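You operate a simulated robot arm through the tools that you are given. There is no shell and no other tool.

You run a simulated robot arm. Do the job below in one go: nothing can be reset, and whatever is moved stays where it is left.

TASK
Roll the white profile to a 600 mm radius and lay it on its template.
Fine: one pass; bender knob back to OPEN.

Only the result counts: the job must be done as asked and must still hold three seconds after the hand-in. Knocking over, shifting, dropping, spilling or breaking anything else fails it.

THE ROBOT
A 6-joint arm with a two-finger parallel gripper, fixed in place. Base frame: the origin is on the floor under the middle of its stand, x ahead of it, y to its left, z up. Units: m, rad, N and s.
With the tool pointing down near the work surface it reaches from about 0.14 to 0.78 m from the base axis. Its first joint turns from -2.897 to 2.897 rad. Payload 3.91 kg.
The tool frame sits at the grasp point between the pads (the TCP): z along the fingers, y along the line on which they close. The tips reach 0.03 m beyond it. The gripper opens to 0.11 m. The fingers are 0.02 m wide and 0.01 m thick; the gripper's body (0.048 by 0.112 m) begins 0.055 m behind the TCP.
Orientation is that of the tool frame in the base frame, as [roll, pitch, yaw] about the fixed x, y, z axes, in that order (R = Rz(yaw) Ry(pitch) Rx(roll)). With the fingers straight down and closing along the base's y, the tool's x points along the base's -x, its y along +y and its z along -z.

THE INTERFACE
- The arm moves only by the tool apply_moves. Its argument "increments" is a list that holds one entry, the list of rows, each a list of 7 numbers: the shift along the tool's x, y, z in units of 200 mm (1.0 is 200 mm), then the turn, a rotation vector about the tool's x, y, z in units of 90 degrees (1.0 is 90 degrees), then the opening, from 0 (shut) to 1 (fully open). In form: [[[x, y, z, wx, wy, wz, grip], ...]]. A call has 1 to 20 rows; each row is the pose to reach, as a shift and turn from the pose commanded when the call began, along the tool's axes at that moment. A call with a number of a shift or a turn outside -1 to 1 is refused whole. Rows are played at 5 a second. More than 0.05 m and 0.15 rad between two rows, or a gripper value outside its range, and nothing of the call is played. Where a pose cannot be reached the arm comes as near as it can. A force on the tool above 90 N (or 10 N above the force at the start of the call, whichever is more), or a blocked arm, ends the call early, and 0.2 s more pass. Each finger travels about 0.108 m/s and halts on what it meets, pressing with about 39 N; the grip force reading is that of the motor and also rises with nothing between the fingers. The clock runs only during rows and for 0.2 s after the last one: add rows that repeat a pose to give the fingers time. The reply holds the time, the measured pose of the TCP, the force on the tool along the base axes, the opening and the grip force, in the units named above and with some noise, with the torque about the TCP (base axes, N m) and any sound that the robot's microphone picked up.
- Cameras (640 x 400 px; columns grow to the right, rows downward): "scene" is fixed at [0.2282, 0.5069, 1.6728]; the picture's right is [-0.69, -0.73, 0.00], its down [-0.60, 0.57, -0.56] and it looks along [0.40, -0.38, -0.83] (base axes); focal length 264 px, centre (320, 200). "wrist" rides on the gripper at [0.077, 0.007, -0.114] in the tool frame; the picture's right is [-0.09, 1.00, 0.00], its down [-0.80, -0.07, -0.59] and it looks along [-0.59, -0.05, 0.80] (tool axes); focal length 270 px, centre (320, 200).
- capture(camera): a new picture of that camera. The clock stands still meanwhile.
- slide_trunk(by): slides the trunk up (or, below 0, down) by that many m; the arm rides with it, the base frame stays. It gives what a move gives, with no picture.
- measure_at(camera, pixels): for up to 12 pixels [column, row] of the newest picture of that camera ("zoom" is the newest enlarged one), the place [x, y, z] in the base frame of the surface seen there, good to about 0.003 m, but the place of the scene camera against the robot may be out by one fixed shift of up to 0.025 m in any direction. The clock stands still meanwhile.
- zoom(camera, box): a new picture of the part [left, top, right, bottom] of that camera's present view, enlarged. The clock stands still meanwhile.
- sign_off(): hands the job in; it is judged then, once.

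Open the gripper and draw the arm clear of the work before you hand the job in, unless the task says otherwise.

The tools are called after "Call:" as name(argument=value, ...) on one line, values as JSON. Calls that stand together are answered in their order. apply_moves: Moves the arm, as the interface text tells. Its arguments: {"type":"object","properties":{"increments":{"type":"array","items":{"type":"array","items":{"type":"array","items":{"type":"number"}}}}},"required":["increments"]} The other tools are called the same way: slide_trunk (by) moves the trunk up or down; capture (camera) takes a picture; measure_at (camera, pixels) gives the place of the surface under pixels of a picture; zoom (camera, box) takes an enlarged picture of a part of a camera's view; sign_off () hands the job in.

At the start:

```text
time_s: 0.0
eef_pos: [0.3571, 0.0348, 1.3388]
ee_rot: [3.141, 0.001, 3.141]
ft_force: [0.9, -0.1, 0.1]
ft_torque: [-0.01, -0.01, -0.03]
width: 0.1098
finger_force: 0.0
trunk travel left (down, up): [-0.475, 0.065]
```

scene: 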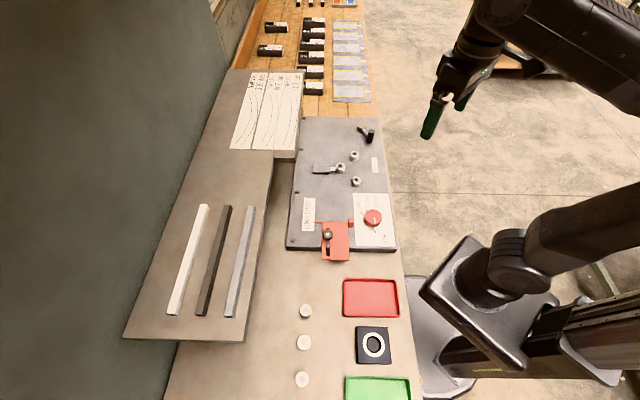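
wrist: 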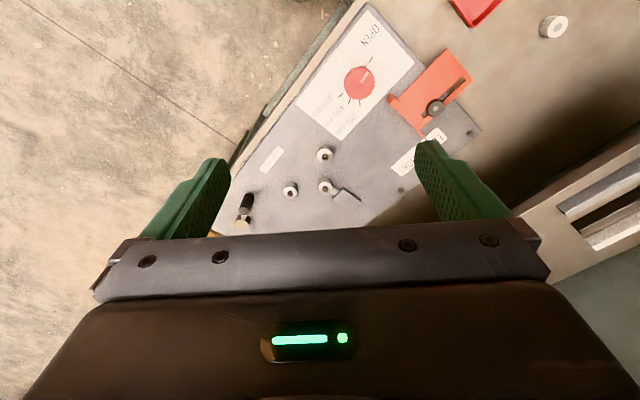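

I'll start by looking closer at the bender (around pixels 290-400, 115-260) and the profiles and templates in the scene view.

Call:
zoom(camera="scene", box=[280, 110, 410, 265])

Call:
zoom(camera="scene", box=[120, 60, 320, 345])

Call:
zoom(camera="scene", box=[220, 60, 320, 165])

Call:
zoom(camera="wrist", box=[220, 0, 500, 240])

```text
2.58 times, centred on (345, 188) of scene
```

zoom: 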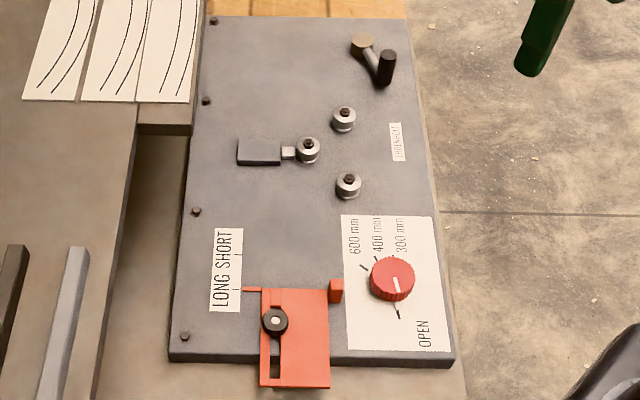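

```text
1.40 times, centred on (220, 202) of scene
```

zoom: 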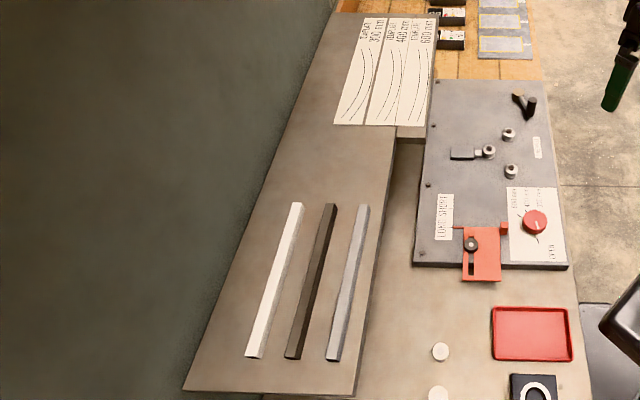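

```text
3.81 times, centred on (270, 112) of scene
```

zoom: 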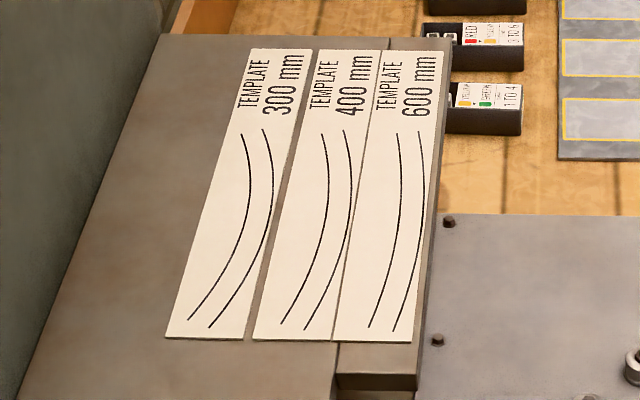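

```text
1.67 times, centred on (360, 120) of wrist
```

zoom: 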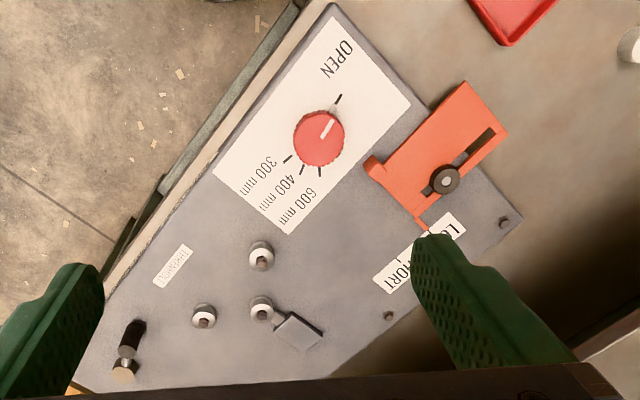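

The bender has three rolls, a crank, a knob with OPEN/300/400/600 and an orange stop with LONG/SHORT. I zoom further to read the labels.

Call:
zoom(camera="scene", box=[345, 190, 400, 250])

Call:
zoom(camera="scene", box=[295, 190, 360, 265])

Call:
zoom(camera="scene", box=[310, 120, 390, 195])

Call:
zoom(camera="wrist", box=[280, 120, 380, 210])

Call:
zoom(camera="wrist", box=[380, 40, 490, 190])

Call:
zoom(camera="wrist", box=[220, 120, 330, 240])

```text
6.67 times, centred on (372, 220) of scene
```

zoom: 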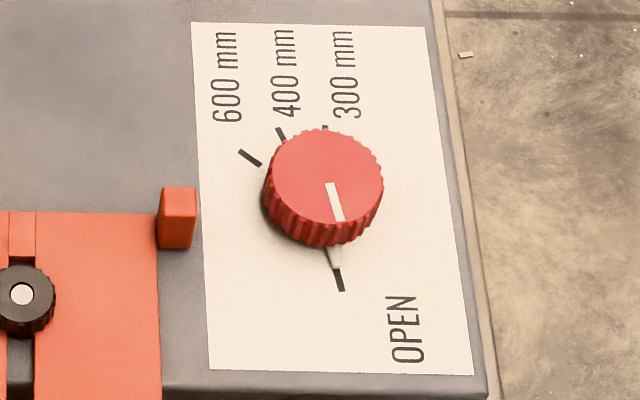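

```text
5.33 times, centred on (328, 228) of scene
```

zoom: 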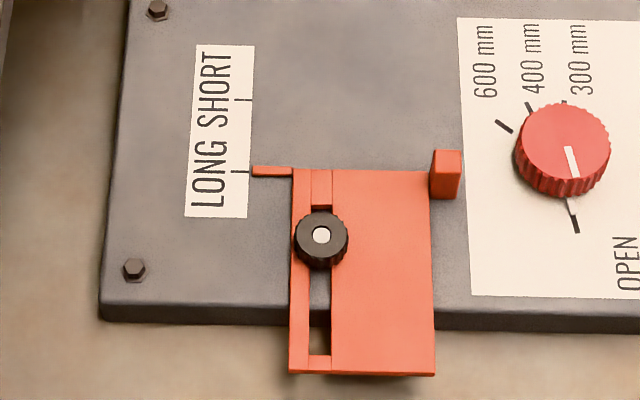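

```text
5.33 times, centred on (350, 158) of scene
```

zoom: 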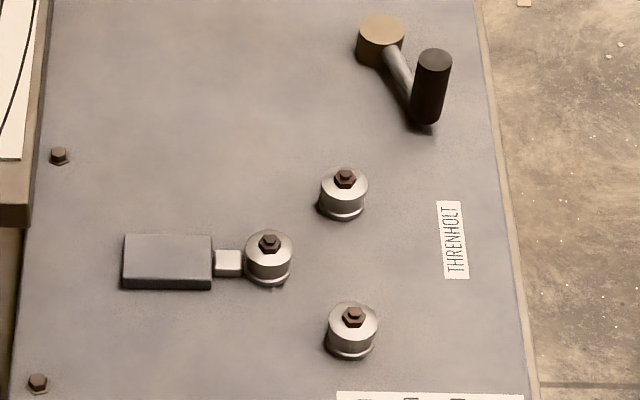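

```text
4.44 times, centred on (330, 165) of wrist
```

zoom: 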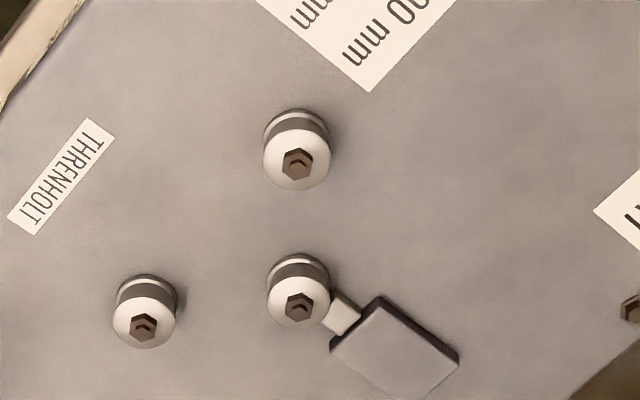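

```text
2.67 times, centred on (435, 115) of wrist
```

zoom: 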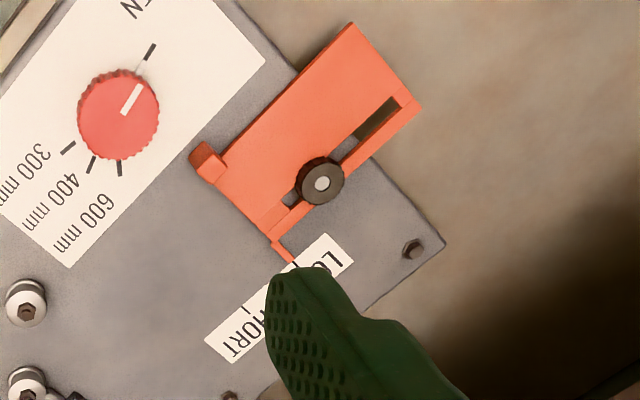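

```text
3.33 times, centred on (275, 180) of wrist
```

zoom: 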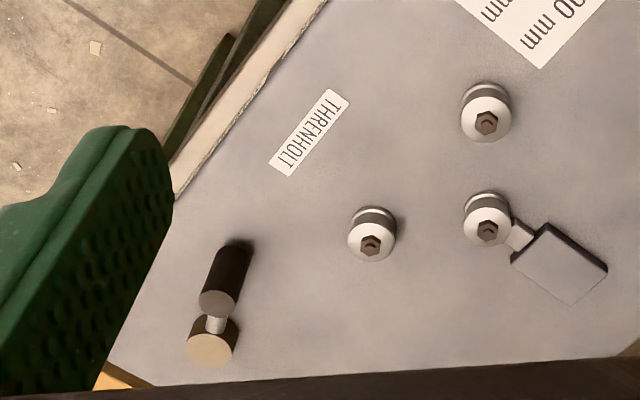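

I measure key features: table, profile ends, templates, rolls, crank, knob, stop in the scene view.

Call:
capture(camera="scene")

Call:
zoom(camera="scene", box=[150, 195, 270, 325])

```text
taken
```

scene: 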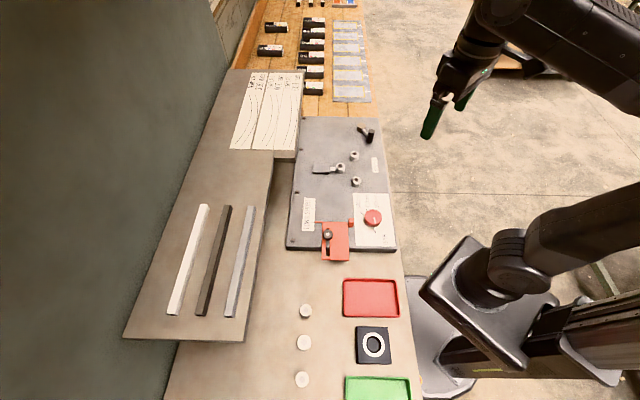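

```text
3.08 times, centred on (210, 260) of scene
```

zoom: 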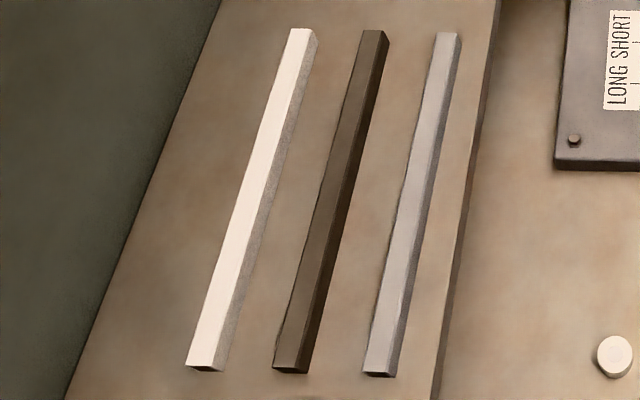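

I measure the profile ends and widths on this zoom picture.

Call:
measure_at(camera="zoom", pixels=[[293, 31], [308, 32], [192, 363], [212, 366], [252, 200], [375, 33], [290, 365], [448, 36], [378, 370], [150, 300], [480, 250], [614, 357]])

Call:
measure_at(camera="scene", pixels=[[354, 154], [340, 166], [356, 180], [372, 214], [328, 233], [351, 224], [363, 129], [371, 136], [323, 168], [340, 245], [310, 185], [280, 270]])

```text
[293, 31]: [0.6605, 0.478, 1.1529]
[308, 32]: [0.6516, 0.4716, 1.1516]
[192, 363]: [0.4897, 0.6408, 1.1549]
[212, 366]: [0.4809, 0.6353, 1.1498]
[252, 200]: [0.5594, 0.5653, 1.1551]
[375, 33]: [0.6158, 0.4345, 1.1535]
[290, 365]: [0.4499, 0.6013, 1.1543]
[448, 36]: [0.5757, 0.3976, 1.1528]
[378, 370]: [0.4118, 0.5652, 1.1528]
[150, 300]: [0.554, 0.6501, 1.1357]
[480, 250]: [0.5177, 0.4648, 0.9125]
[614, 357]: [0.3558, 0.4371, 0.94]
```

```text
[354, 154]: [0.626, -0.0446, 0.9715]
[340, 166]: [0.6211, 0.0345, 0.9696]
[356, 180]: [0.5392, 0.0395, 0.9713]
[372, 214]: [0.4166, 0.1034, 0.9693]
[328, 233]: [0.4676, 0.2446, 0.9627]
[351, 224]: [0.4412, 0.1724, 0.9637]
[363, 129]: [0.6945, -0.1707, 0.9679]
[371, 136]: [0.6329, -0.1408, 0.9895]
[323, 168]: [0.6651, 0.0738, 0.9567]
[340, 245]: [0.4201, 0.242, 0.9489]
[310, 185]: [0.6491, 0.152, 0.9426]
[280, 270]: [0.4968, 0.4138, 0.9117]
```

I measure the template marks and the LONG/SHORT marks in zoomed pictures.

Call:
zoom(camera="scene", box=[220, 60, 320, 165])

Call:
measure_at(camera="zoom", pixels=[[398, 134], [420, 132], [400, 220], [426, 220], [370, 326], [395, 330], [383, 55], [437, 55], [334, 338], [410, 341], [380, 380], [100, 250]])

Call:
zoom(camera="scene", box=[295, 190, 360, 265])

Call:
measure_at(camera="zoom", pixels=[[240, 100], [240, 172], [257, 171], [292, 171], [440, 160], [445, 190], [321, 235], [310, 175], [320, 350], [432, 370], [290, 370], [520, 260]])

```text
3.81 times, centred on (270, 112) of scene
```

zoom: 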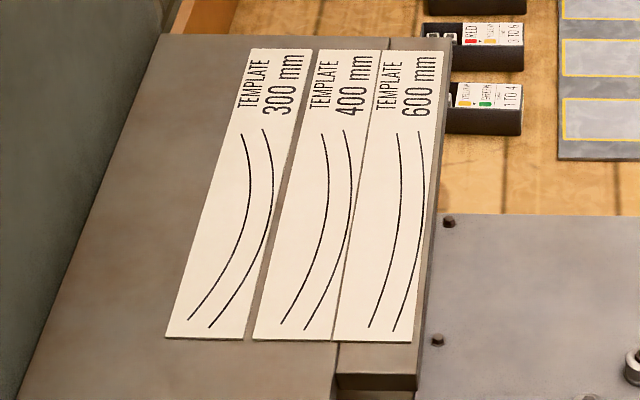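

```text
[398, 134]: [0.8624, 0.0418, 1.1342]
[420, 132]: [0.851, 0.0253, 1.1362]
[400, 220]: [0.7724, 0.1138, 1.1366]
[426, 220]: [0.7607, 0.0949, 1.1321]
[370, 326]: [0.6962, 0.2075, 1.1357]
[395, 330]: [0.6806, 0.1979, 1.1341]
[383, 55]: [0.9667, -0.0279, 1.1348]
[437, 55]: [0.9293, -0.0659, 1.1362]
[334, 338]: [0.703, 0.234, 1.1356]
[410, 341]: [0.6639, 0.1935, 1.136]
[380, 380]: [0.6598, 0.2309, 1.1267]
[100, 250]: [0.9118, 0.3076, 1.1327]
```

```text
5.33 times, centred on (328, 228) of scene
```

zoom: 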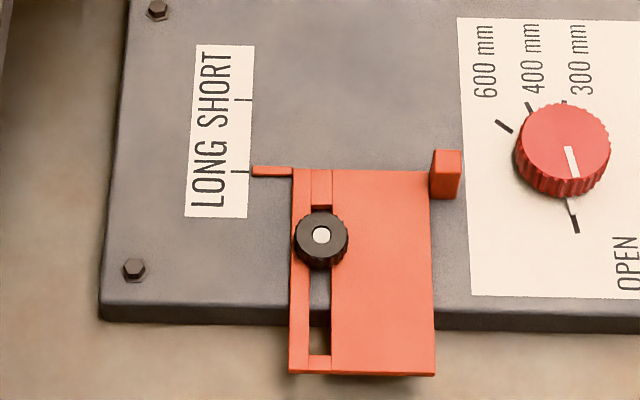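

```text
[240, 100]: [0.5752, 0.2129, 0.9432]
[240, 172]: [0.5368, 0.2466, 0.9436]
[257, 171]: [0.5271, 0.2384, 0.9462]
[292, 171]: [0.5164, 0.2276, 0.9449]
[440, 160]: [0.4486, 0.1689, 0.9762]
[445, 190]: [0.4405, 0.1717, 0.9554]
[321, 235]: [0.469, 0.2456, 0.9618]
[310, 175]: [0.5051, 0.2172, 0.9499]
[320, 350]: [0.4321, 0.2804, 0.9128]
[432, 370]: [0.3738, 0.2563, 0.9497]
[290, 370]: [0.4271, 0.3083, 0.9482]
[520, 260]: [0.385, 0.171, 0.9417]
```

The profiles are all about 0.235 m long on a shelf at z≈1.136, and the bender plate top is z≈0.943. I cross-check positions with the wrist camera (more trustworthy against the robot).

Call:
zoom(camera="wrist", box=[220, 0, 500, 240])

Call:
measure_at(camera="zoom", pixels=[[318, 140], [446, 181], [376, 167], [263, 250], [204, 316], [262, 305], [299, 332], [130, 330], [123, 370], [504, 223], [458, 219], [389, 315]])

```text
1.67 times, centred on (360, 120) of wrist
```

zoom: 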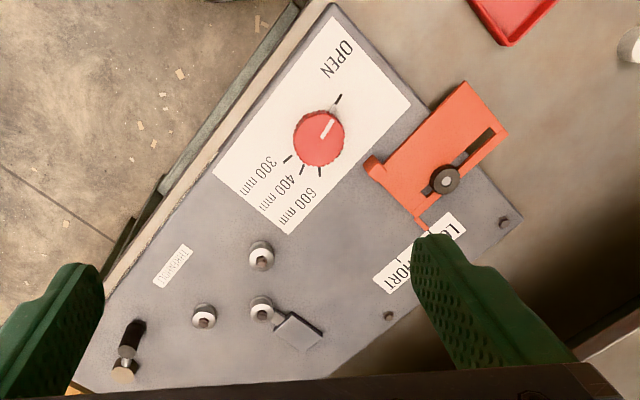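

```text
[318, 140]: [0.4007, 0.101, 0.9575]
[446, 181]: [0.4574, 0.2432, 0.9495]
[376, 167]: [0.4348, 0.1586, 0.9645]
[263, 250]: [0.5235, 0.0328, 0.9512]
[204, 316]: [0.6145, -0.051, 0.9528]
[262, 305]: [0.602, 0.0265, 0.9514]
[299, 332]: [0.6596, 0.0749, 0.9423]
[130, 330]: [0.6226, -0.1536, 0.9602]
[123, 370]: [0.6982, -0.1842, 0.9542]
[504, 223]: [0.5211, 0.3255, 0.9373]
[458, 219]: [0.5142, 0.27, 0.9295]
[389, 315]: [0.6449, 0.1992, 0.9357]
```

Scene camera appears offset by about (+0.014, +0.004, +0.013) against the wrist camera. I now move the arm toward the shelf, turning the wrist, to view the profiles with the wrist camera.

Call:
apply_moves(increments=[[[0, 0.2, 0, 0, 0, -0.07, 1], [0.02, 0.4, 0, 0, 0, -0.14, 1], [0.04, 0.6, 0, 0, 0, -0.21, 1], [0.06, 0.8, 0, 0, 0, -0.28, 1], [0.08, 1.0, 0, 0, 0, -0.35, 1]]])

Call:
capture(camera="wrist")

```text
time_s: 1.2
eef_pos: [0.339, 0.2372, 1.3382]
ee_rot: [3.141, 0.0, -2.591]
ft_force: [-0.2, 0.1, -0.4]
ft_torque: [-0.01, 0.0, -0.01]
width: 0.1101
finger_force: 0.1
trunk travel left (down, up): [-0.475, 0.065]
```

```text
taken
```

wrist: 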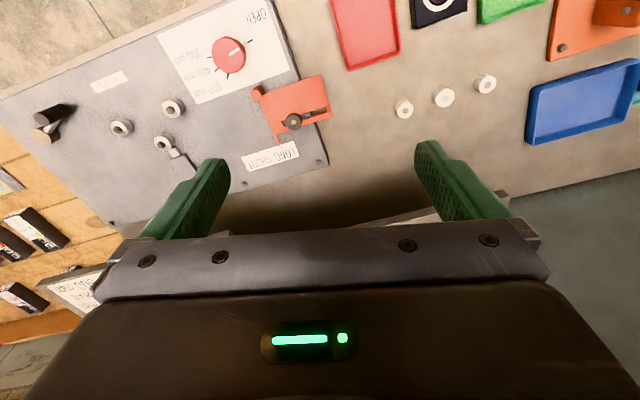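

The wrist image is mirrored front-to-back: gripper body at the bottom, nearer-to-base items on top; the bender is at top-left. I move over the bender with the fingers' closing axis across the profile lane to inspect it closely.

Call:
apply_moves(increments=[[[-0.009, -0.068, 0.019, 0, 0, 0.084, 1], [-0.017, -0.136, 0.038, 0, 0, 0.168, 1], [-0.026, -0.204, 0.057, 0, 0, 0.252, 1], [-0.035, -0.272, 0.076, 0, 0, 0.336, 1], [-0.043, -0.34, 0.095, 0, 0, 0.42, 1], [-0.052, -0.409, 0.114, 0, 0, 0.503, 1], [-0.06, -0.477, 0.133, 0, 0, 0.587, 1], [-0.069, -0.545, 0.152, 0, 0, 0.671, 1], [-0.078, -0.613, 0.171, 0, 0, 0.755, 1], [-0.0865, -0.681, 0.19, 0, 0, 0.839, 1]]])

Call:
capture(camera="wrist")

```text
time_s: 3.4
eef_pos: [0.4273, 0.1271, 1.3011]
ee_rot: [-3.141, 0.0, 2.371]
ft_force: [-0.5, 0.6, 0.8]
ft_torque: [-0.03, -0.02, -0.03]
width: 0.1102
finger_force: 0.0
trunk travel left (down, up): [-0.475, 0.065]
```

```text
taken
```

wrist: 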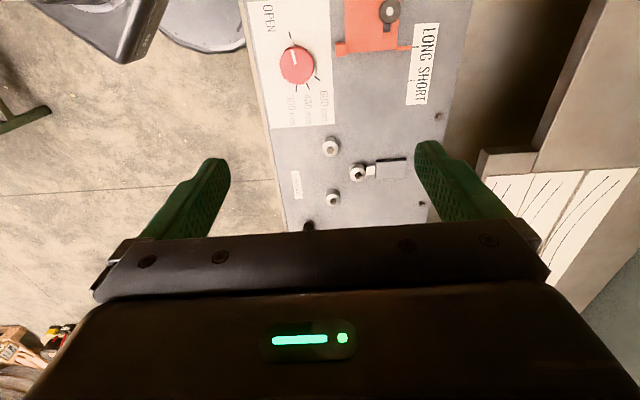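

The bender is now aligned with the image (right = away from robot, down = along the feed direction). I zoom on knob, stop and rolls.

Call:
zoom(camera="wrist", box=[240, 0, 480, 240])

Call:
zoom(camera="wrist", box=[280, 110, 440, 230])

Call:
zoom(camera="wrist", box=[250, 0, 450, 125])

```text
1.67 times, centred on (360, 120) of wrist
```

zoom: 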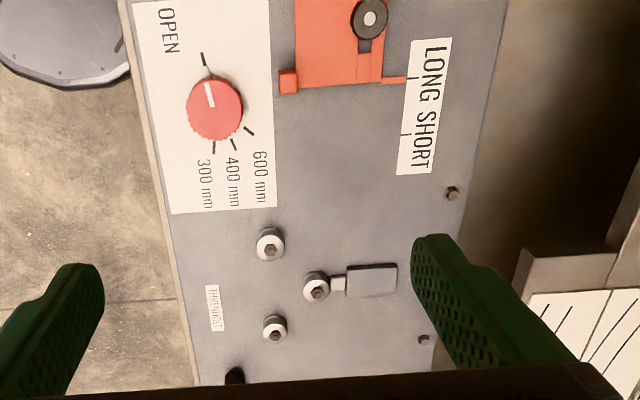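

```text
3.33 times, centred on (360, 170) of wrist
```

zoom: 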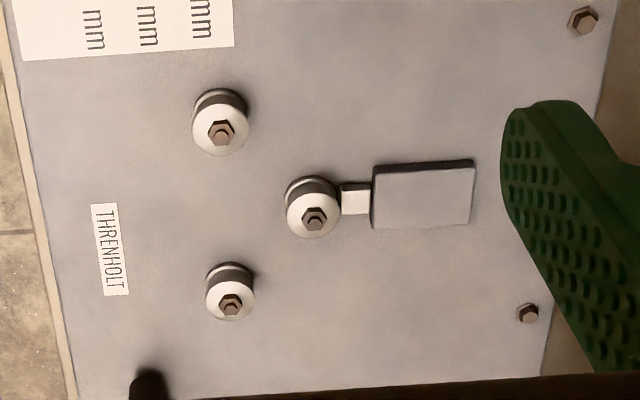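

```text
3.20 times, centred on (350, 62) of wrist
```

zoom: 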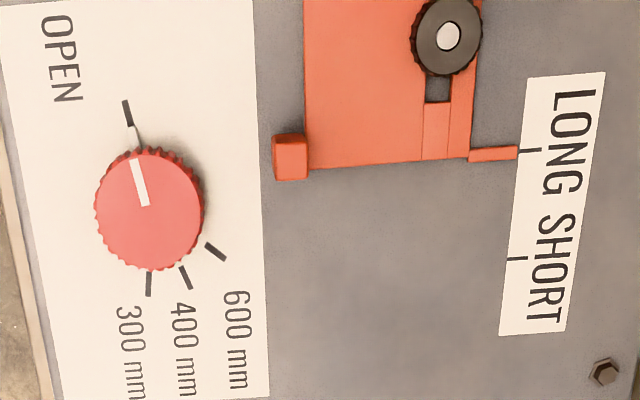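

I measure knob ticks, the stop block front face and scale marks on the latest zoom.

Call:
measure_at(camera="zoom", pixels=[[150, 205], [100, 215], [198, 205], [128, 113], [216, 252], [186, 279], [149, 284], [290, 150], [292, 176], [275, 160], [530, 151], [517, 258]])

Call:
zoom(camera="wrist", box=[280, 110, 440, 230])

Call:
measure_at(camera="zoom", pixels=[[206, 140], [243, 135], [222, 150], [222, 132], [290, 220], [336, 218], [314, 219], [209, 306], [251, 304], [231, 305], [420, 200], [355, 200]])

```text
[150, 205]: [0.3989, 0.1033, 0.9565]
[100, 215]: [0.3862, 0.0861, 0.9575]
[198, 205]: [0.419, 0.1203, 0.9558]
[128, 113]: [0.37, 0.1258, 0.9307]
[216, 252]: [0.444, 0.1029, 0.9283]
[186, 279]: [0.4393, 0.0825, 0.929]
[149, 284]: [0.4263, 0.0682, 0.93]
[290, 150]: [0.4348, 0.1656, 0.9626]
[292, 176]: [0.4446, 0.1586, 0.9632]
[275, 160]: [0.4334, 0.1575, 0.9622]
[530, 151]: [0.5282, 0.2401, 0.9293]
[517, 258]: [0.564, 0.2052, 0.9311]
```

```text
3.33 times, centred on (360, 170) of wrist
```

zoom: 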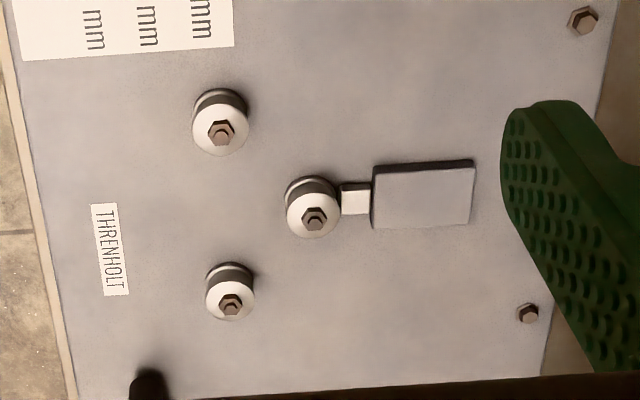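

```text
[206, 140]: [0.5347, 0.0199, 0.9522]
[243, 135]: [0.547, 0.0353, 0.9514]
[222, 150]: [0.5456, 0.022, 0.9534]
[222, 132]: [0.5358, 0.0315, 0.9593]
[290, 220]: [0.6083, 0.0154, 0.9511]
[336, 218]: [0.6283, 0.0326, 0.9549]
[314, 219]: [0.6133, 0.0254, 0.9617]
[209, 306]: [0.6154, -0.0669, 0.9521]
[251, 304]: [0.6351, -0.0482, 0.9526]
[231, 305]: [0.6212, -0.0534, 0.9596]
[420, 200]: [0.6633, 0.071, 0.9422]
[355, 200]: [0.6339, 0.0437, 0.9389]
```

Stop face sits ~0.215 m before the roll midpoint at LONG (SHORT is 0.05 m closer); knob centre ≈(0.401,0.103), OPEN→600 is about 144° clockwise. Next I move over the shelf to look at the profiles with the wrist camera.

Call:
apply_moves(increments=[[[0.1, 0.16, 0, 0, 0, 0, 1], [0.2, 0.32, 0, 0, 0, 0, 1], [0.3, 0.48, 0, 0, 0, 0, 1], [0.4, 0.64, 0, 0, 0, 0, 1], [0.5, 0.8, 0, 0, 0, 0, 1]]])

Call:
capture(camera="wrist")

```text
time_s: 4.6
eef_pos: [0.465, 0.3138, 1.3008]
ee_rot: [3.141, 0.001, 2.372]
ft_force: [0.7, 0.9, -0.1]
ft_torque: [-0.03, -0.01, 0.04]
width: 0.11
finger_force: 0.1
trunk travel left (down, up): [-0.475, 0.065]
```

```text
taken
```

wrist: 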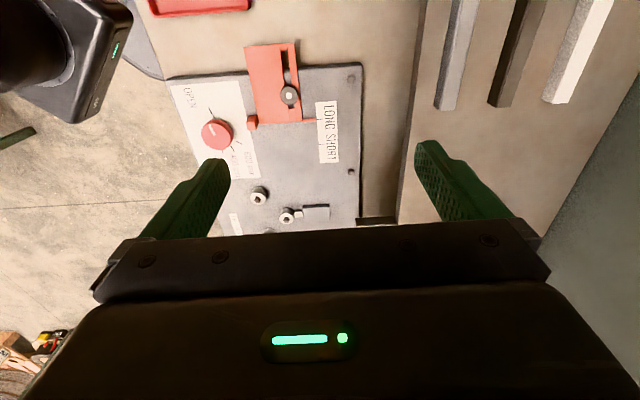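

Profiles are visible at top right. I continue along −u and outward to see the full profiles.

Call:
apply_moves(increments=[[[0.15, 0.15, 0, 0, 0, 0, 1], [0.3, 0.3, 0, 0, 0, 0, 1], [0.45, 0.45, 0, 0, 0, 0, 1], [0.6, 0.6, 0, 0, 0, 0, 1], [0.72, 0.75, 0, 0, 0, 0, 1]]])

Call:
capture(camera="wrist")

```text
time_s: 5.8
eef_pos: [0.4589, 0.5008, 1.286]
ee_rot: [3.137, 0.0, 2.375]
ft_force: [-0.9, 0.9, -0.7]
ft_torque: [0.0, -0.05, 0.0]
width: 0.1103
finger_force: 0.1
out of reach, approached as far as the arm can: row 5
trunk travel left (down, up): [-0.475, 0.065]
```

```text
taken
```

wrist: 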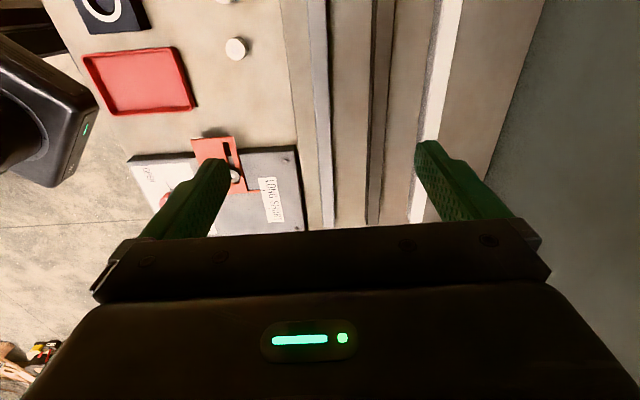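

At this height reach ends near r≈0.68. I measure the white profile from the wrist camera to know how far it really is.

Call:
measure_at(camera="wrist", pixels=[[447, 10], [434, 80], [428, 120], [416, 215], [383, 60], [372, 200], [318, 60], [325, 200], [500, 100], [345, 150], [540, 20], [292, 130]])

```text
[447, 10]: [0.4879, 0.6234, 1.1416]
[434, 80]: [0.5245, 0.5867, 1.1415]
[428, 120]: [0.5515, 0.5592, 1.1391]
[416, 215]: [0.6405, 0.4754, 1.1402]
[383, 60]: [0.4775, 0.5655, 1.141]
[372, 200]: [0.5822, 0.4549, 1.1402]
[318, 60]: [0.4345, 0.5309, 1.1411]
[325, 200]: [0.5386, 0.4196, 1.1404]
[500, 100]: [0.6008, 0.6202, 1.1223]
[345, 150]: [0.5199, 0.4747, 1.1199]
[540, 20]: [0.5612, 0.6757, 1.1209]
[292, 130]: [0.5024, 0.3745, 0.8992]
```

The white profile lies at v≈0.786 m (z top 1.1405, shelf 1.121). I raise the trunk fully to gain reach and then descend to test how far the arm gets.

Call:
slide_trunk(by=0.065)

Call:
apply_moves(increments=[[[0, 0, 0.2, 0, 0, 0, 1], [0, 0, 0.4, 0, 0, 0, 1], [0, 0, 0.6, 0, 0, 0, 1], [0, 0, 0.75, 0, 0, 0, 1]]])

```text
time_s: 6.8
eef_pos: [0.459, 0.5022, 1.3516]
ee_rot: [3.136, -0.001, 2.374]
ft_force: [-0.3, -0.5, -0.6]
ft_torque: [0.02, 0.04, 0.02]
width: 0.1097
finger_force: 0.1
trunk travel left (down, up): [-0.54, 0.0]
```

```text
time_s: 7.8
eef_pos: [0.46, 0.5026, 1.2011]
ee_rot: [3.138, 0.0, 2.374]
ft_force: [0.2, -0.2, 0.6]
ft_torque: [0.01, 0.01, 0.01]
width: 0.11
finger_force: 0.1
trunk travel left (down, up): [-0.54, 0.0]
```

Now I extend outward (tool y) in small steps at z≈1.20 to learn the reach limit.

Call:
apply_moves(increments=[[[0, 0.15, 0, 0, 0, 0, 1], [0, 0.3, 0, 0, 0, 0, 1], [0, 0.4, 0, 0, 0, 0, 1], [0, 0.525, 0, 0, 0, 0, 1]]])

Call:
capture(camera="wrist")

Call:
capture(camera="scene")

```text
time_s: 8.8
eef_pos: [0.5312, 0.5737, 1.1986]
ee_rot: [3.136, 0.0, 2.373]
ft_force: [-1.1, -0.6, 0.2]
ft_torque: [0.01, -0.01, 0.01]
width: 0.1099
finger_force: 0.1
out of reach, approached as far as the arm can: row 4
trunk travel left (down, up): [-0.54, 0.0]
```

```text
taken
```

wrist: 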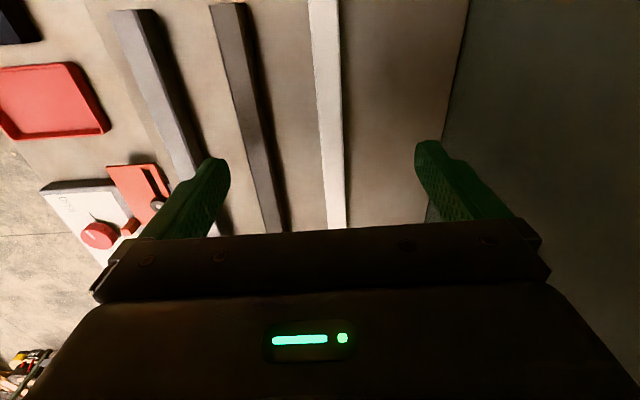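

```text
taken
```

scene: 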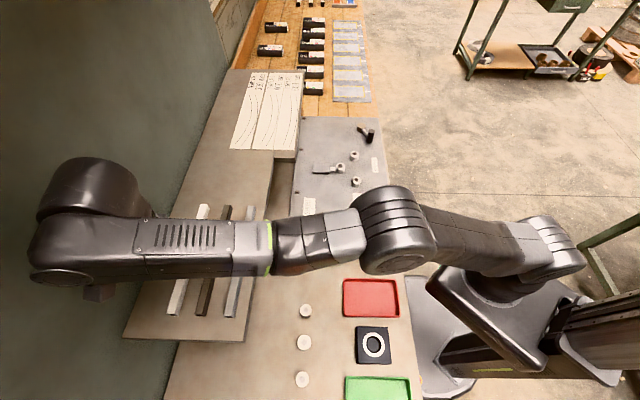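

It reaches v≈0.781 at z=1.20, nearly enough, and lower heights reach farther. I measure the profile and the wall beside it in the wrist view before going down.

Call:
measure_at(camera="wrist", pixels=[[324, 20], [331, 100], [338, 200], [312, 60], [342, 60], [400, 100], [455, 50], [480, 60], [520, 150], [250, 100], [560, 60], [310, 3]])

Call:
zoom(camera="wrist", box=[220, 0, 480, 230])

```text
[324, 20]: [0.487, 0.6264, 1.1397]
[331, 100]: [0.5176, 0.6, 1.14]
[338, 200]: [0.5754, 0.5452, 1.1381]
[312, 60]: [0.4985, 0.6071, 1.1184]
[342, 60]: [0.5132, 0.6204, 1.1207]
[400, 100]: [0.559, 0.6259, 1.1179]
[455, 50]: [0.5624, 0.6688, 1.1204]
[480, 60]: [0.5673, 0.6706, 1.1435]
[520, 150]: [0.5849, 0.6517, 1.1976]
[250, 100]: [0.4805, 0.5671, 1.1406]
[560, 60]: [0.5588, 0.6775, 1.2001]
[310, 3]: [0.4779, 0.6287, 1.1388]
```

```text
1.74 times, centred on (350, 115) of wrist
```

zoom: 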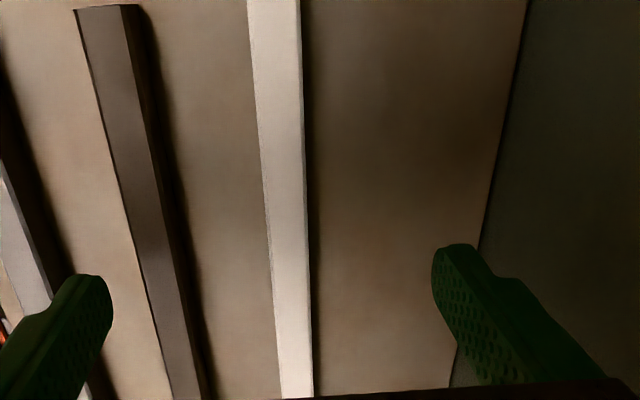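

The wall is at v≈0.875 and the white profile's axis at v≈0.788, leaving room. I narrow the fingers to ~0.05 m (so the dark profile isn't touched) and descend partway.

Call:
apply_moves(increments=[[[0, 0, 0, 0, 0, 0, 0.45], [0, 0, 0, 0, 0, 0, 0.45], [0, 0, 0.05, 0, 0, 0, 0.45], [0, 0, 0.1, 0, 0, 0, 0.45]]])

Call:
capture(camera="wrist")

```text
time_s: 9.8
eef_pos: [0.5291, 0.5742, 1.1801]
ee_rot: [3.137, 0.0, 2.374]
ft_force: [-0.6, 0.3, 0.0]
ft_torque: [0.01, -0.02, 0.01]
width: 0.0492
finger_force: 0.1
trunk travel left (down, up): [-0.54, 0.0]
```

```text
taken
```

wrist: 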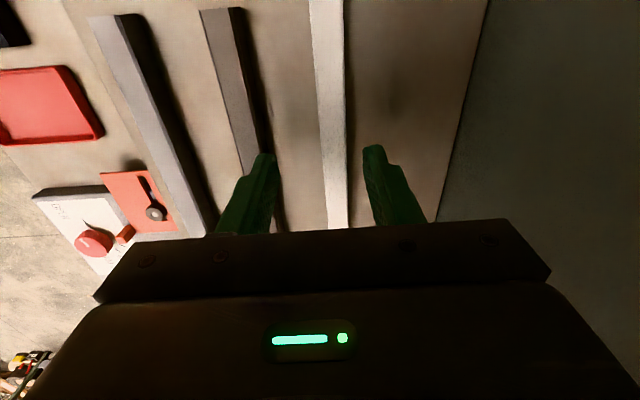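

Fingertips' midpoint is at column ~318 and the profile at ~333, so I need ~8 mm more outward. I shift and descend to z≈1.155.

Call:
apply_moves(increments=[[[0, 0.022, 0.03, 0, 0, 0, 0.45], [0, 0.042, 0.06, 0, 0, 0, 0.45], [0, 0.042, 0.095, 0, 0, 0, 0.45], [0, 0.042, 0.125, 0, 0, 0, 0.45]]])

Call:
capture(camera="wrist")

```text
time_s: 10.8
eef_pos: [0.5345, 0.5797, 1.1558]
ee_rot: [3.137, 0.001, 2.374]
ft_force: [0.7, -0.2, -0.5]
ft_torque: [-0.03, 0.02, 0.02]
width: 0.0495
finger_force: 0.1
trunk travel left (down, up): [-0.54, 0.0]
```

```text
taken
```

wrist: 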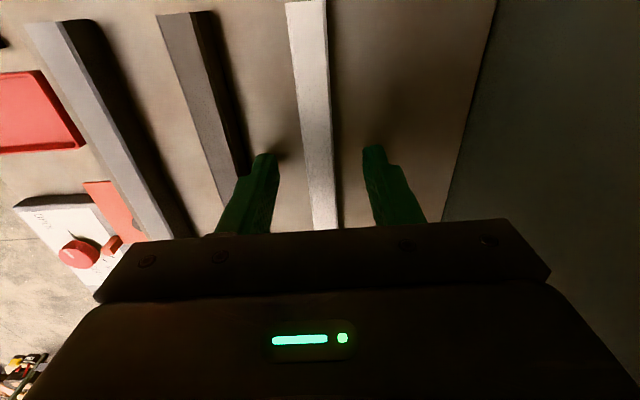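

The profile is centred between the fingertips (column ~319 at row 160). I close the gripper on it.

Call:
apply_moves(increments=[[[0, 0, 0, 0, 0, 0, 0.25], [0, 0, 0, 0, 0, 0, 0.0], [0, 0, 0, 0, 0, 0, 0.0], [0, 0, 0, 0, 0, 0, 0.0]]])

Call:
measure_at(camera="wrist", pixels=[[306, 5], [292, 5], [322, 4], [286, 14], [312, 100], [305, 3], [340, 20]])

```text
time_s: 11.8
eef_pos: [0.5348, 0.5798, 1.1551]
ee_rot: [3.136, 0.0, 2.374]
ft_force: [0.4, 0.7, 0.5]
ft_torque: [-0.03, -0.06, -0.02]
width: 0.0147
finger_force: 39.5
trunk travel left (down, up): [-0.54, 0.0]
```

```text
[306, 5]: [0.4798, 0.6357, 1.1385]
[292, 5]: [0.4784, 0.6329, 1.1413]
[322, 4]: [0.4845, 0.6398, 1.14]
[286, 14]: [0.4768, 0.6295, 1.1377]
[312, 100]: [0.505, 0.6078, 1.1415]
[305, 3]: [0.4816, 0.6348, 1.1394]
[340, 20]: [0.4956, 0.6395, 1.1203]
```

Gripped (width 0.0147 m, 39.5 N). I lift it slightly first, then check the wrist view.

Call:
apply_moves(increments=[[[0, 0, -0.05, 0, 0, 0, 0.0], [0, 0, -0.1, 0, 0, 0, 0.0], [0, -0.01, -0.15, 0, 0, 0, 0.0], [0, -0.05, -0.2, 0, 0, 0, 0.0], [0, -0.2, -0.25, 0, 0, 0, 0.0], [0, -0.35, -0.35, 0, 0, 0, 0.0], [0, -0.5, -0.45, 0, 0, 0, 0.0]]])

Call:
capture(camera="wrist")

Call:
capture(camera="scene")

```text
time_s: 13.4
eef_pos: [0.4644, 0.5072, 1.2476]
ee_rot: [3.138, -0.001, 2.375]
ft_force: [-1.0, 0.5, 0.0]
ft_torque: [0.03, 0.0, 0.04]
width: 0.0151
finger_force: 39.1
trunk travel left (down, up): [-0.54, 0.0]
```

```text
taken
```

wrist: 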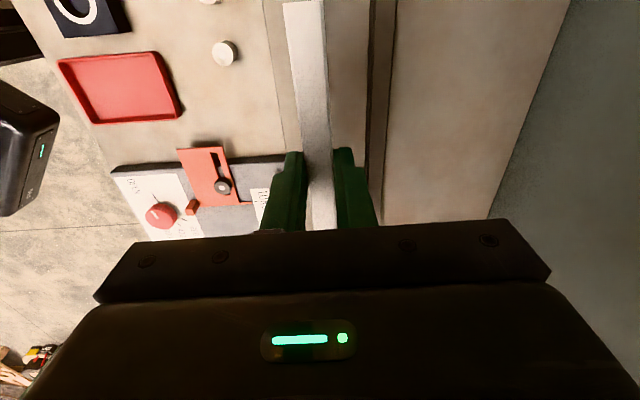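

```text
taken
```

scene: 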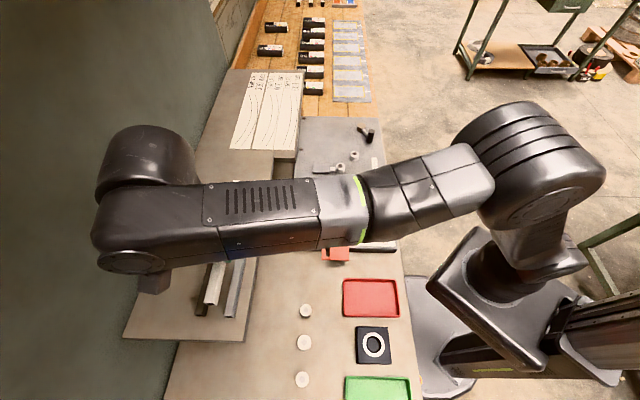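

The white profile is in hand. I measure its ends for tilt and offset in the grip (tail end near (302,3), further at (320,200)).

Call:
measure_at(camera="wrist", pixels=[[303, 6], [306, 60], [313, 120], [319, 180], [322, 210], [288, 5], [318, 4]])

```text
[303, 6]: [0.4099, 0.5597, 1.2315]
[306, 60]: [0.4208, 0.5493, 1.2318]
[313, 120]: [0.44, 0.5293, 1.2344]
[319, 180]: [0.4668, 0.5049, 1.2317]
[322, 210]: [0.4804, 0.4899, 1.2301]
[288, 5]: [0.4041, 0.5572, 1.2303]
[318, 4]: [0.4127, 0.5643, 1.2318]
```

The profile hangs level (top at TCP−0.016, tail end 0.0775 m behind the TCP). I carry it at safe height toward the bender lane.

Call:
apply_moves(increments=[[[-0.13, -0.11, 0, 0, 0, 0, 0.0], [-0.26, -0.22, 0, 0, 0, 0, 0.0], [-0.39, -0.333, 0, 0, 0, 0, 0.0], [-0.52, -0.443, 0, 0, 0, 0, 0.0], [-0.65, -0.555, 0, 0, 0, 0, 0.0], [-0.775, -0.665, 0, 0, 0, 0.012, 0.0]]])

Call:
capture(camera="wrist")

```text
time_s: 14.8
eef_pos: [0.4849, 0.304, 1.2451]
ee_rot: [3.136, 0.0, 2.355]
ft_force: [-0.2, -0.3, 0.1]
ft_torque: [0.03, -0.02, 0.01]
width: 0.0148
finger_force: 38.8
trunk travel left (down, up): [-0.54, 0.0]
```

```text
taken
```

wrist: 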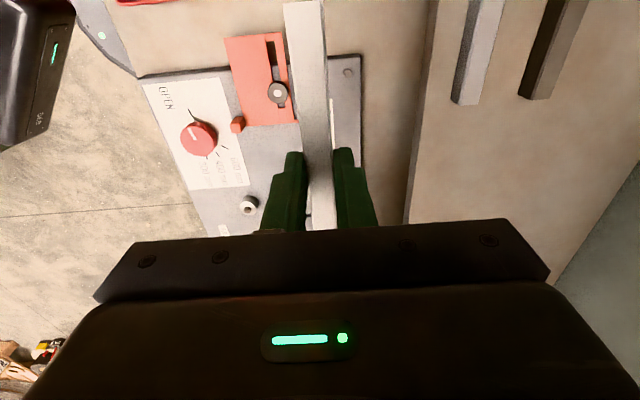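

Yaw is now 135° (aligned with the lane). I continue to above the lane at z≈1.15.

Call:
apply_moves(increments=[[[-0.16, -0.13, 0, 0, 0, 0, 0.0], [-0.32, -0.26, 0, 0, 0, 0, 0.0], [-0.48, -0.39, 0, 0, 0, 0, 0.0], [-0.64, -0.52, 0, 0, 0, 0, 0.0], [-0.784, -0.654, 0, 0, 0, 0, 0.0], [-0.784, -0.654, 0.2, 0, 0, 0, 0.0], [-0.784, -0.654, 0.4, 0, 0, 0, 0.0], [-0.784, -0.654, 0.475, 0, 0, 0, 0.0]]])

Call:
capture(camera="wrist")

Call:
capture(camera="scene")

```text
time_s: 16.6
eef_pos: [0.5037, 0.1007, 1.1467]
ee_rot: [3.137, -0.001, 2.355]
ft_force: [0.4, 0.6, -1.2]
ft_torque: [0.0, 0.02, -0.01]
width: 0.0151
finger_force: 38.5
trunk travel left (down, up): [-0.54, 0.0]
```

```text
taken
```

wrist: 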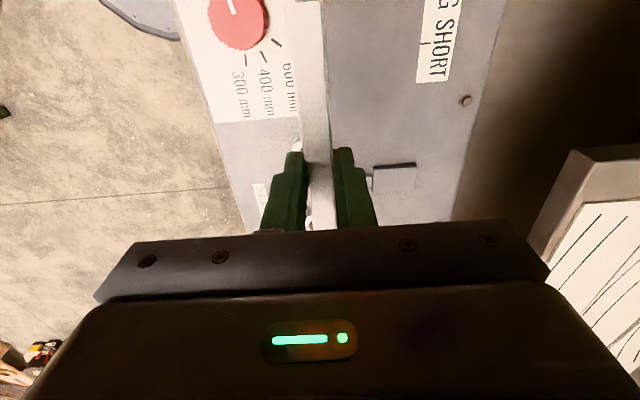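

```text
taken
```

scene: 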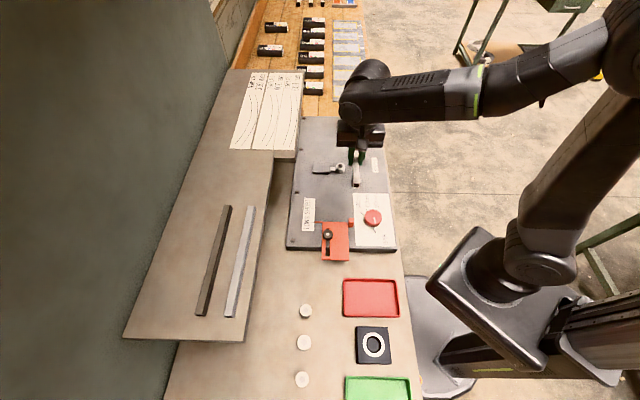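

TCP is on the lane centreline estimate (v≈0.427). I descend to ~15 mm above the rolls and check the alignment in both views.

Call:
apply_moves(increments=[[[0, 0, 0.2, 0, 0, 0, 0.0], [0, 0, 0.4, 0, 0, 0, 0.0], [0, 0, 0.6, 0, 0, 0, 0.0], [0, 0, 0.68, 0, 0, 0, 0.0]]])

Call:
zoom(camera="scene", box=[300, 120, 400, 230])

Call:
zoom(camera="wrist", box=[180, 0, 460, 240])

```text
time_s: 17.6
eef_pos: [0.5031, 0.1043, 1.0145]
ee_rot: [3.136, -0.002, 2.355]
ft_force: [-0.1, -0.3, -0.7]
ft_torque: [0.02, 0.04, 0.0]
width: 0.0151
finger_force: 38.4
trunk travel left (down, up): [-0.54, 0.0]
```

```text
3.64 times, centred on (350, 175) of scene
```

zoom: 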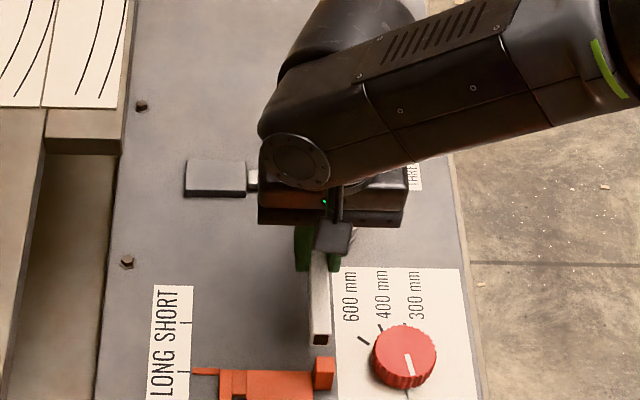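

```text
1.67 times, centred on (320, 120) of wrist
```

zoom: 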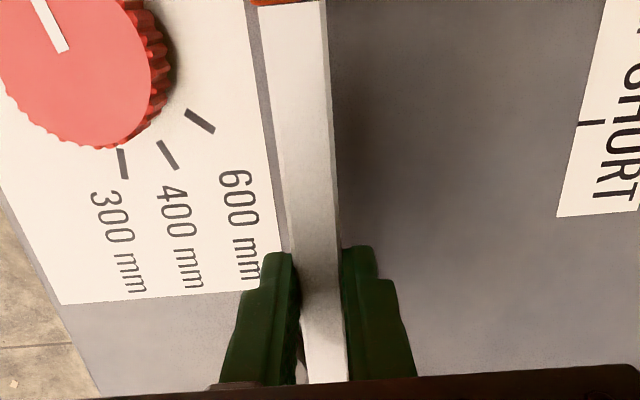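

The tail end (top of wrist zoom) is very near the orange block. I hold for a moment to read the settled pose.

Call:
apply_moves(increments=[[[0, 0, 0, 0, 0, 0, 0.0], [0, 0, 0, 0, 0, 0, 0.0]]])

Call:
capture(camera="wrist")

Call:
measure_at(camera="wrist", pixels=[[295, 6], [300, 40], [306, 90], [312, 140], [318, 210], [285, 2], [298, 2], [207, 73], [420, 74], [290, 215]])

```text
time_s: 18.2
eef_pos: [0.5029, 0.1046, 1.0138]
ee_rot: [3.137, 0.0, 2.353]
ft_force: [1.1, 0.1, -1.1]
ft_torque: [0.01, 0.04, -0.02]
width: 0.015
finger_force: 38.7
trunk travel left (down, up): [-0.54, 0.0]
```

```text
taken
```

wrist: 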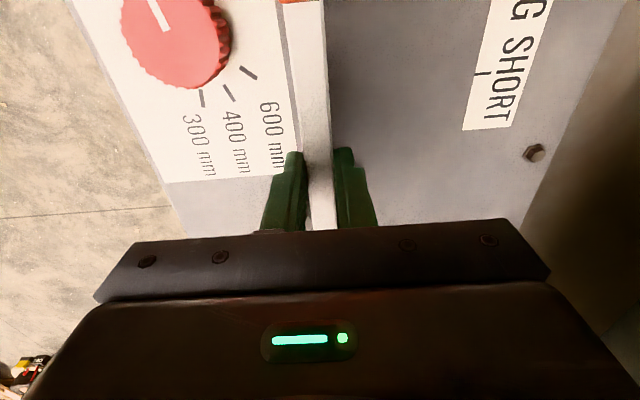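

```text
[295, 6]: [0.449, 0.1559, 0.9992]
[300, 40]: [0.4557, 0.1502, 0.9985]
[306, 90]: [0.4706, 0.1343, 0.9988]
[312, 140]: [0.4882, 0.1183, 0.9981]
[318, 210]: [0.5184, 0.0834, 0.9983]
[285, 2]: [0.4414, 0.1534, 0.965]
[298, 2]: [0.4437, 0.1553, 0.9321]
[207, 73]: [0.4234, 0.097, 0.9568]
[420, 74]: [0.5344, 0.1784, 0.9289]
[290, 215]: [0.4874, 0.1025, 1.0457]
```

Profile centreline is at v≈0.428 versus lane centre ≈0.427, good; I back off 5 mm from the stop and descend between the rolls in small steps while watching the force.

Call:
apply_moves(increments=[[[-0.025, -0.003, 0, 0, 0, 0, 0.0], [-0.025, -0.004, 0.04, 0, 0, 0, 0.0], [-0.025, -0.004, 0.08, 0, 0, 0, 0.0], [-0.025, -0.004, 0.11, 0, 0, 0, 0.0], [-0.025, -0.004, 0.11, 0, 0, 0, 0.0]]])

```text
time_s: 19.4
eef_pos: [0.507, 0.0987, 0.9911]
ee_rot: [3.138, -0.001, 2.354]
ft_force: [0.2, -0.1, -0.1]
ft_torque: [0.06, 0.03, -0.02]
width: 0.0151
finger_force: 39.2
trunk travel left (down, up): [-0.54, 0.0]
```

No contact yet at z=0.991. I continue down in 3 mm steps.

Call:
apply_moves(increments=[[[0, 0, 0.015, 0, 0, 0, 0.0], [0, 0, 0.03, 0, 0, 0, 0.0], [0, 0, 0.03, 0, 0, 0, 0.0]]])

Call:
zoom(camera="scene", box=[300, 120, 400, 230])

```text
time_s: 20.2
eef_pos: [0.506, 0.098, 0.9846]
ee_rot: [3.136, 0.0, 2.354]
ft_force: [1.3, 0.6, 0.3]
ft_torque: [0.02, 0.04, -0.02]
width: 0.0148
finger_force: 39.1
trunk travel left (down, up): [-0.54, 0.0]
```

```text
3.64 times, centred on (350, 175) of scene
```

zoom: 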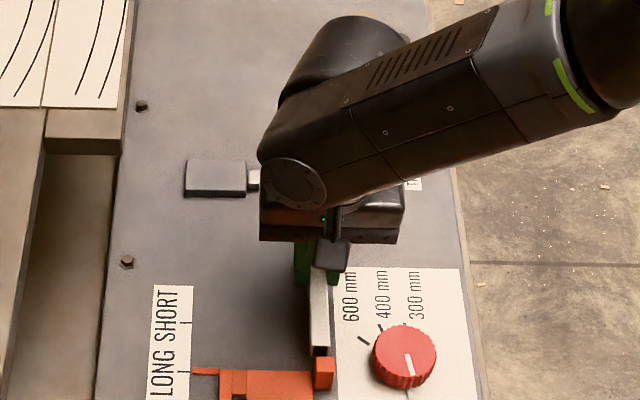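

Still no contact force; the tail stands just in front of the block. I keep descending.

Call:
apply_moves(increments=[[[0, 0, 0.02, 0, 0, 0, 0.0], [0, 0, 0.04, 0, 0, 0, 0.0], [0, 0, 0.06, 0, 0, 0, 0.0], [0, 0, 0.06, 0, 0, 0, 0.0]]])

Call:
capture(camera="wrist")

```text
time_s: 21.2
eef_pos: [0.5071, 0.0975, 0.9737]
ee_rot: [3.135, 0.001, 2.354]
ft_force: [0.0, 0.1, -1.2]
ft_torque: [0.06, 0.04, 0.0]
width: 0.015
finger_force: 39.2
trunk travel left (down, up): [-0.54, 0.0]
```

```text
taken
```

wrist: 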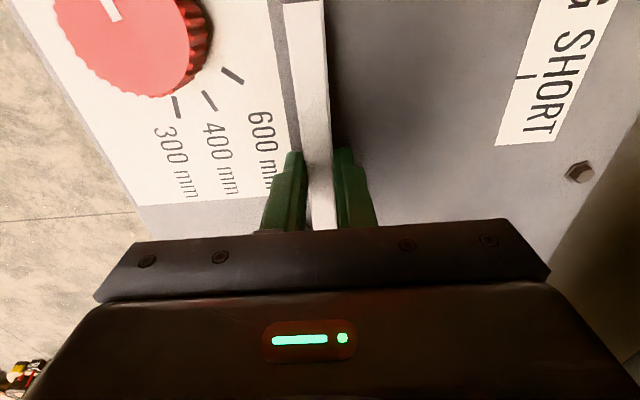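

I lower the remaining ~8 mm carefully until the plate is touched.

Call:
apply_moves(increments=[[[0, 0, 0.015, 0, 0, 0, 0.0], [0, 0, 0.025, 0, 0, 0, 0.0], [0, 0, 0.03, 0, 0, 0, 0.0], [0, 0, 0.03, 0, 0, 0, 0.0]]])

```text
time_s: 22.2
eef_pos: [0.5062, 0.0986, 0.967]
ee_rot: [3.136, 0.0, 2.356]
ft_force: [0.4, -0.2, -0.4]
ft_torque: [0.02, 0.03, 0.03]
width: 0.0148
finger_force: 39.3
trunk travel left (down, up): [-0.54, 0.0]
```

Call:
apply_moves(increments=[[[0, 0, 0.006, 0, 0, 0, 0.0], [0, 0, 0.012, 0, 0, 0, 0.0], [0, 0, 0.012, 0, 0, 0, 0.0]]])

```text
time_s: 23.0
eef_pos: [0.5071, 0.0983, 0.965]
ee_rot: [3.137, 0.0, 2.354]
ft_force: [0.5, -1.0, 2.2]
ft_torque: [-0.35, -0.36, -0.01]
width: 0.0149
finger_force: 38.9
trunk travel left (down, up): [-0.54, 0.0]
```

Plate contact begins (Fz≈2.2 N). Now I slide the profile back ~8 mm to seat the tail on the stop, in small steps.

Call:
apply_moves(increments=[[[0.01, 0, 0, 0, 0, 0, 0.0], [0.02, 0, 0, 0, 0, 0, 0.0], [0.03, 0, 0, 0, 0, 0, 0.0], [0.03, 0, 0, 0, 0, 0, 0.0]]])

```text
time_s: 24.0
eef_pos: [0.5017, 0.1029, 0.9659]
ee_rot: [3.137, -0.001, 2.354]
ft_force: [2.1, -2.0, 9.2]
ft_torque: [-0.09, -0.06, 0.02]
width: 0.0147
finger_force: 39.0
trunk travel left (down, up): [-0.54, 0.0]
```

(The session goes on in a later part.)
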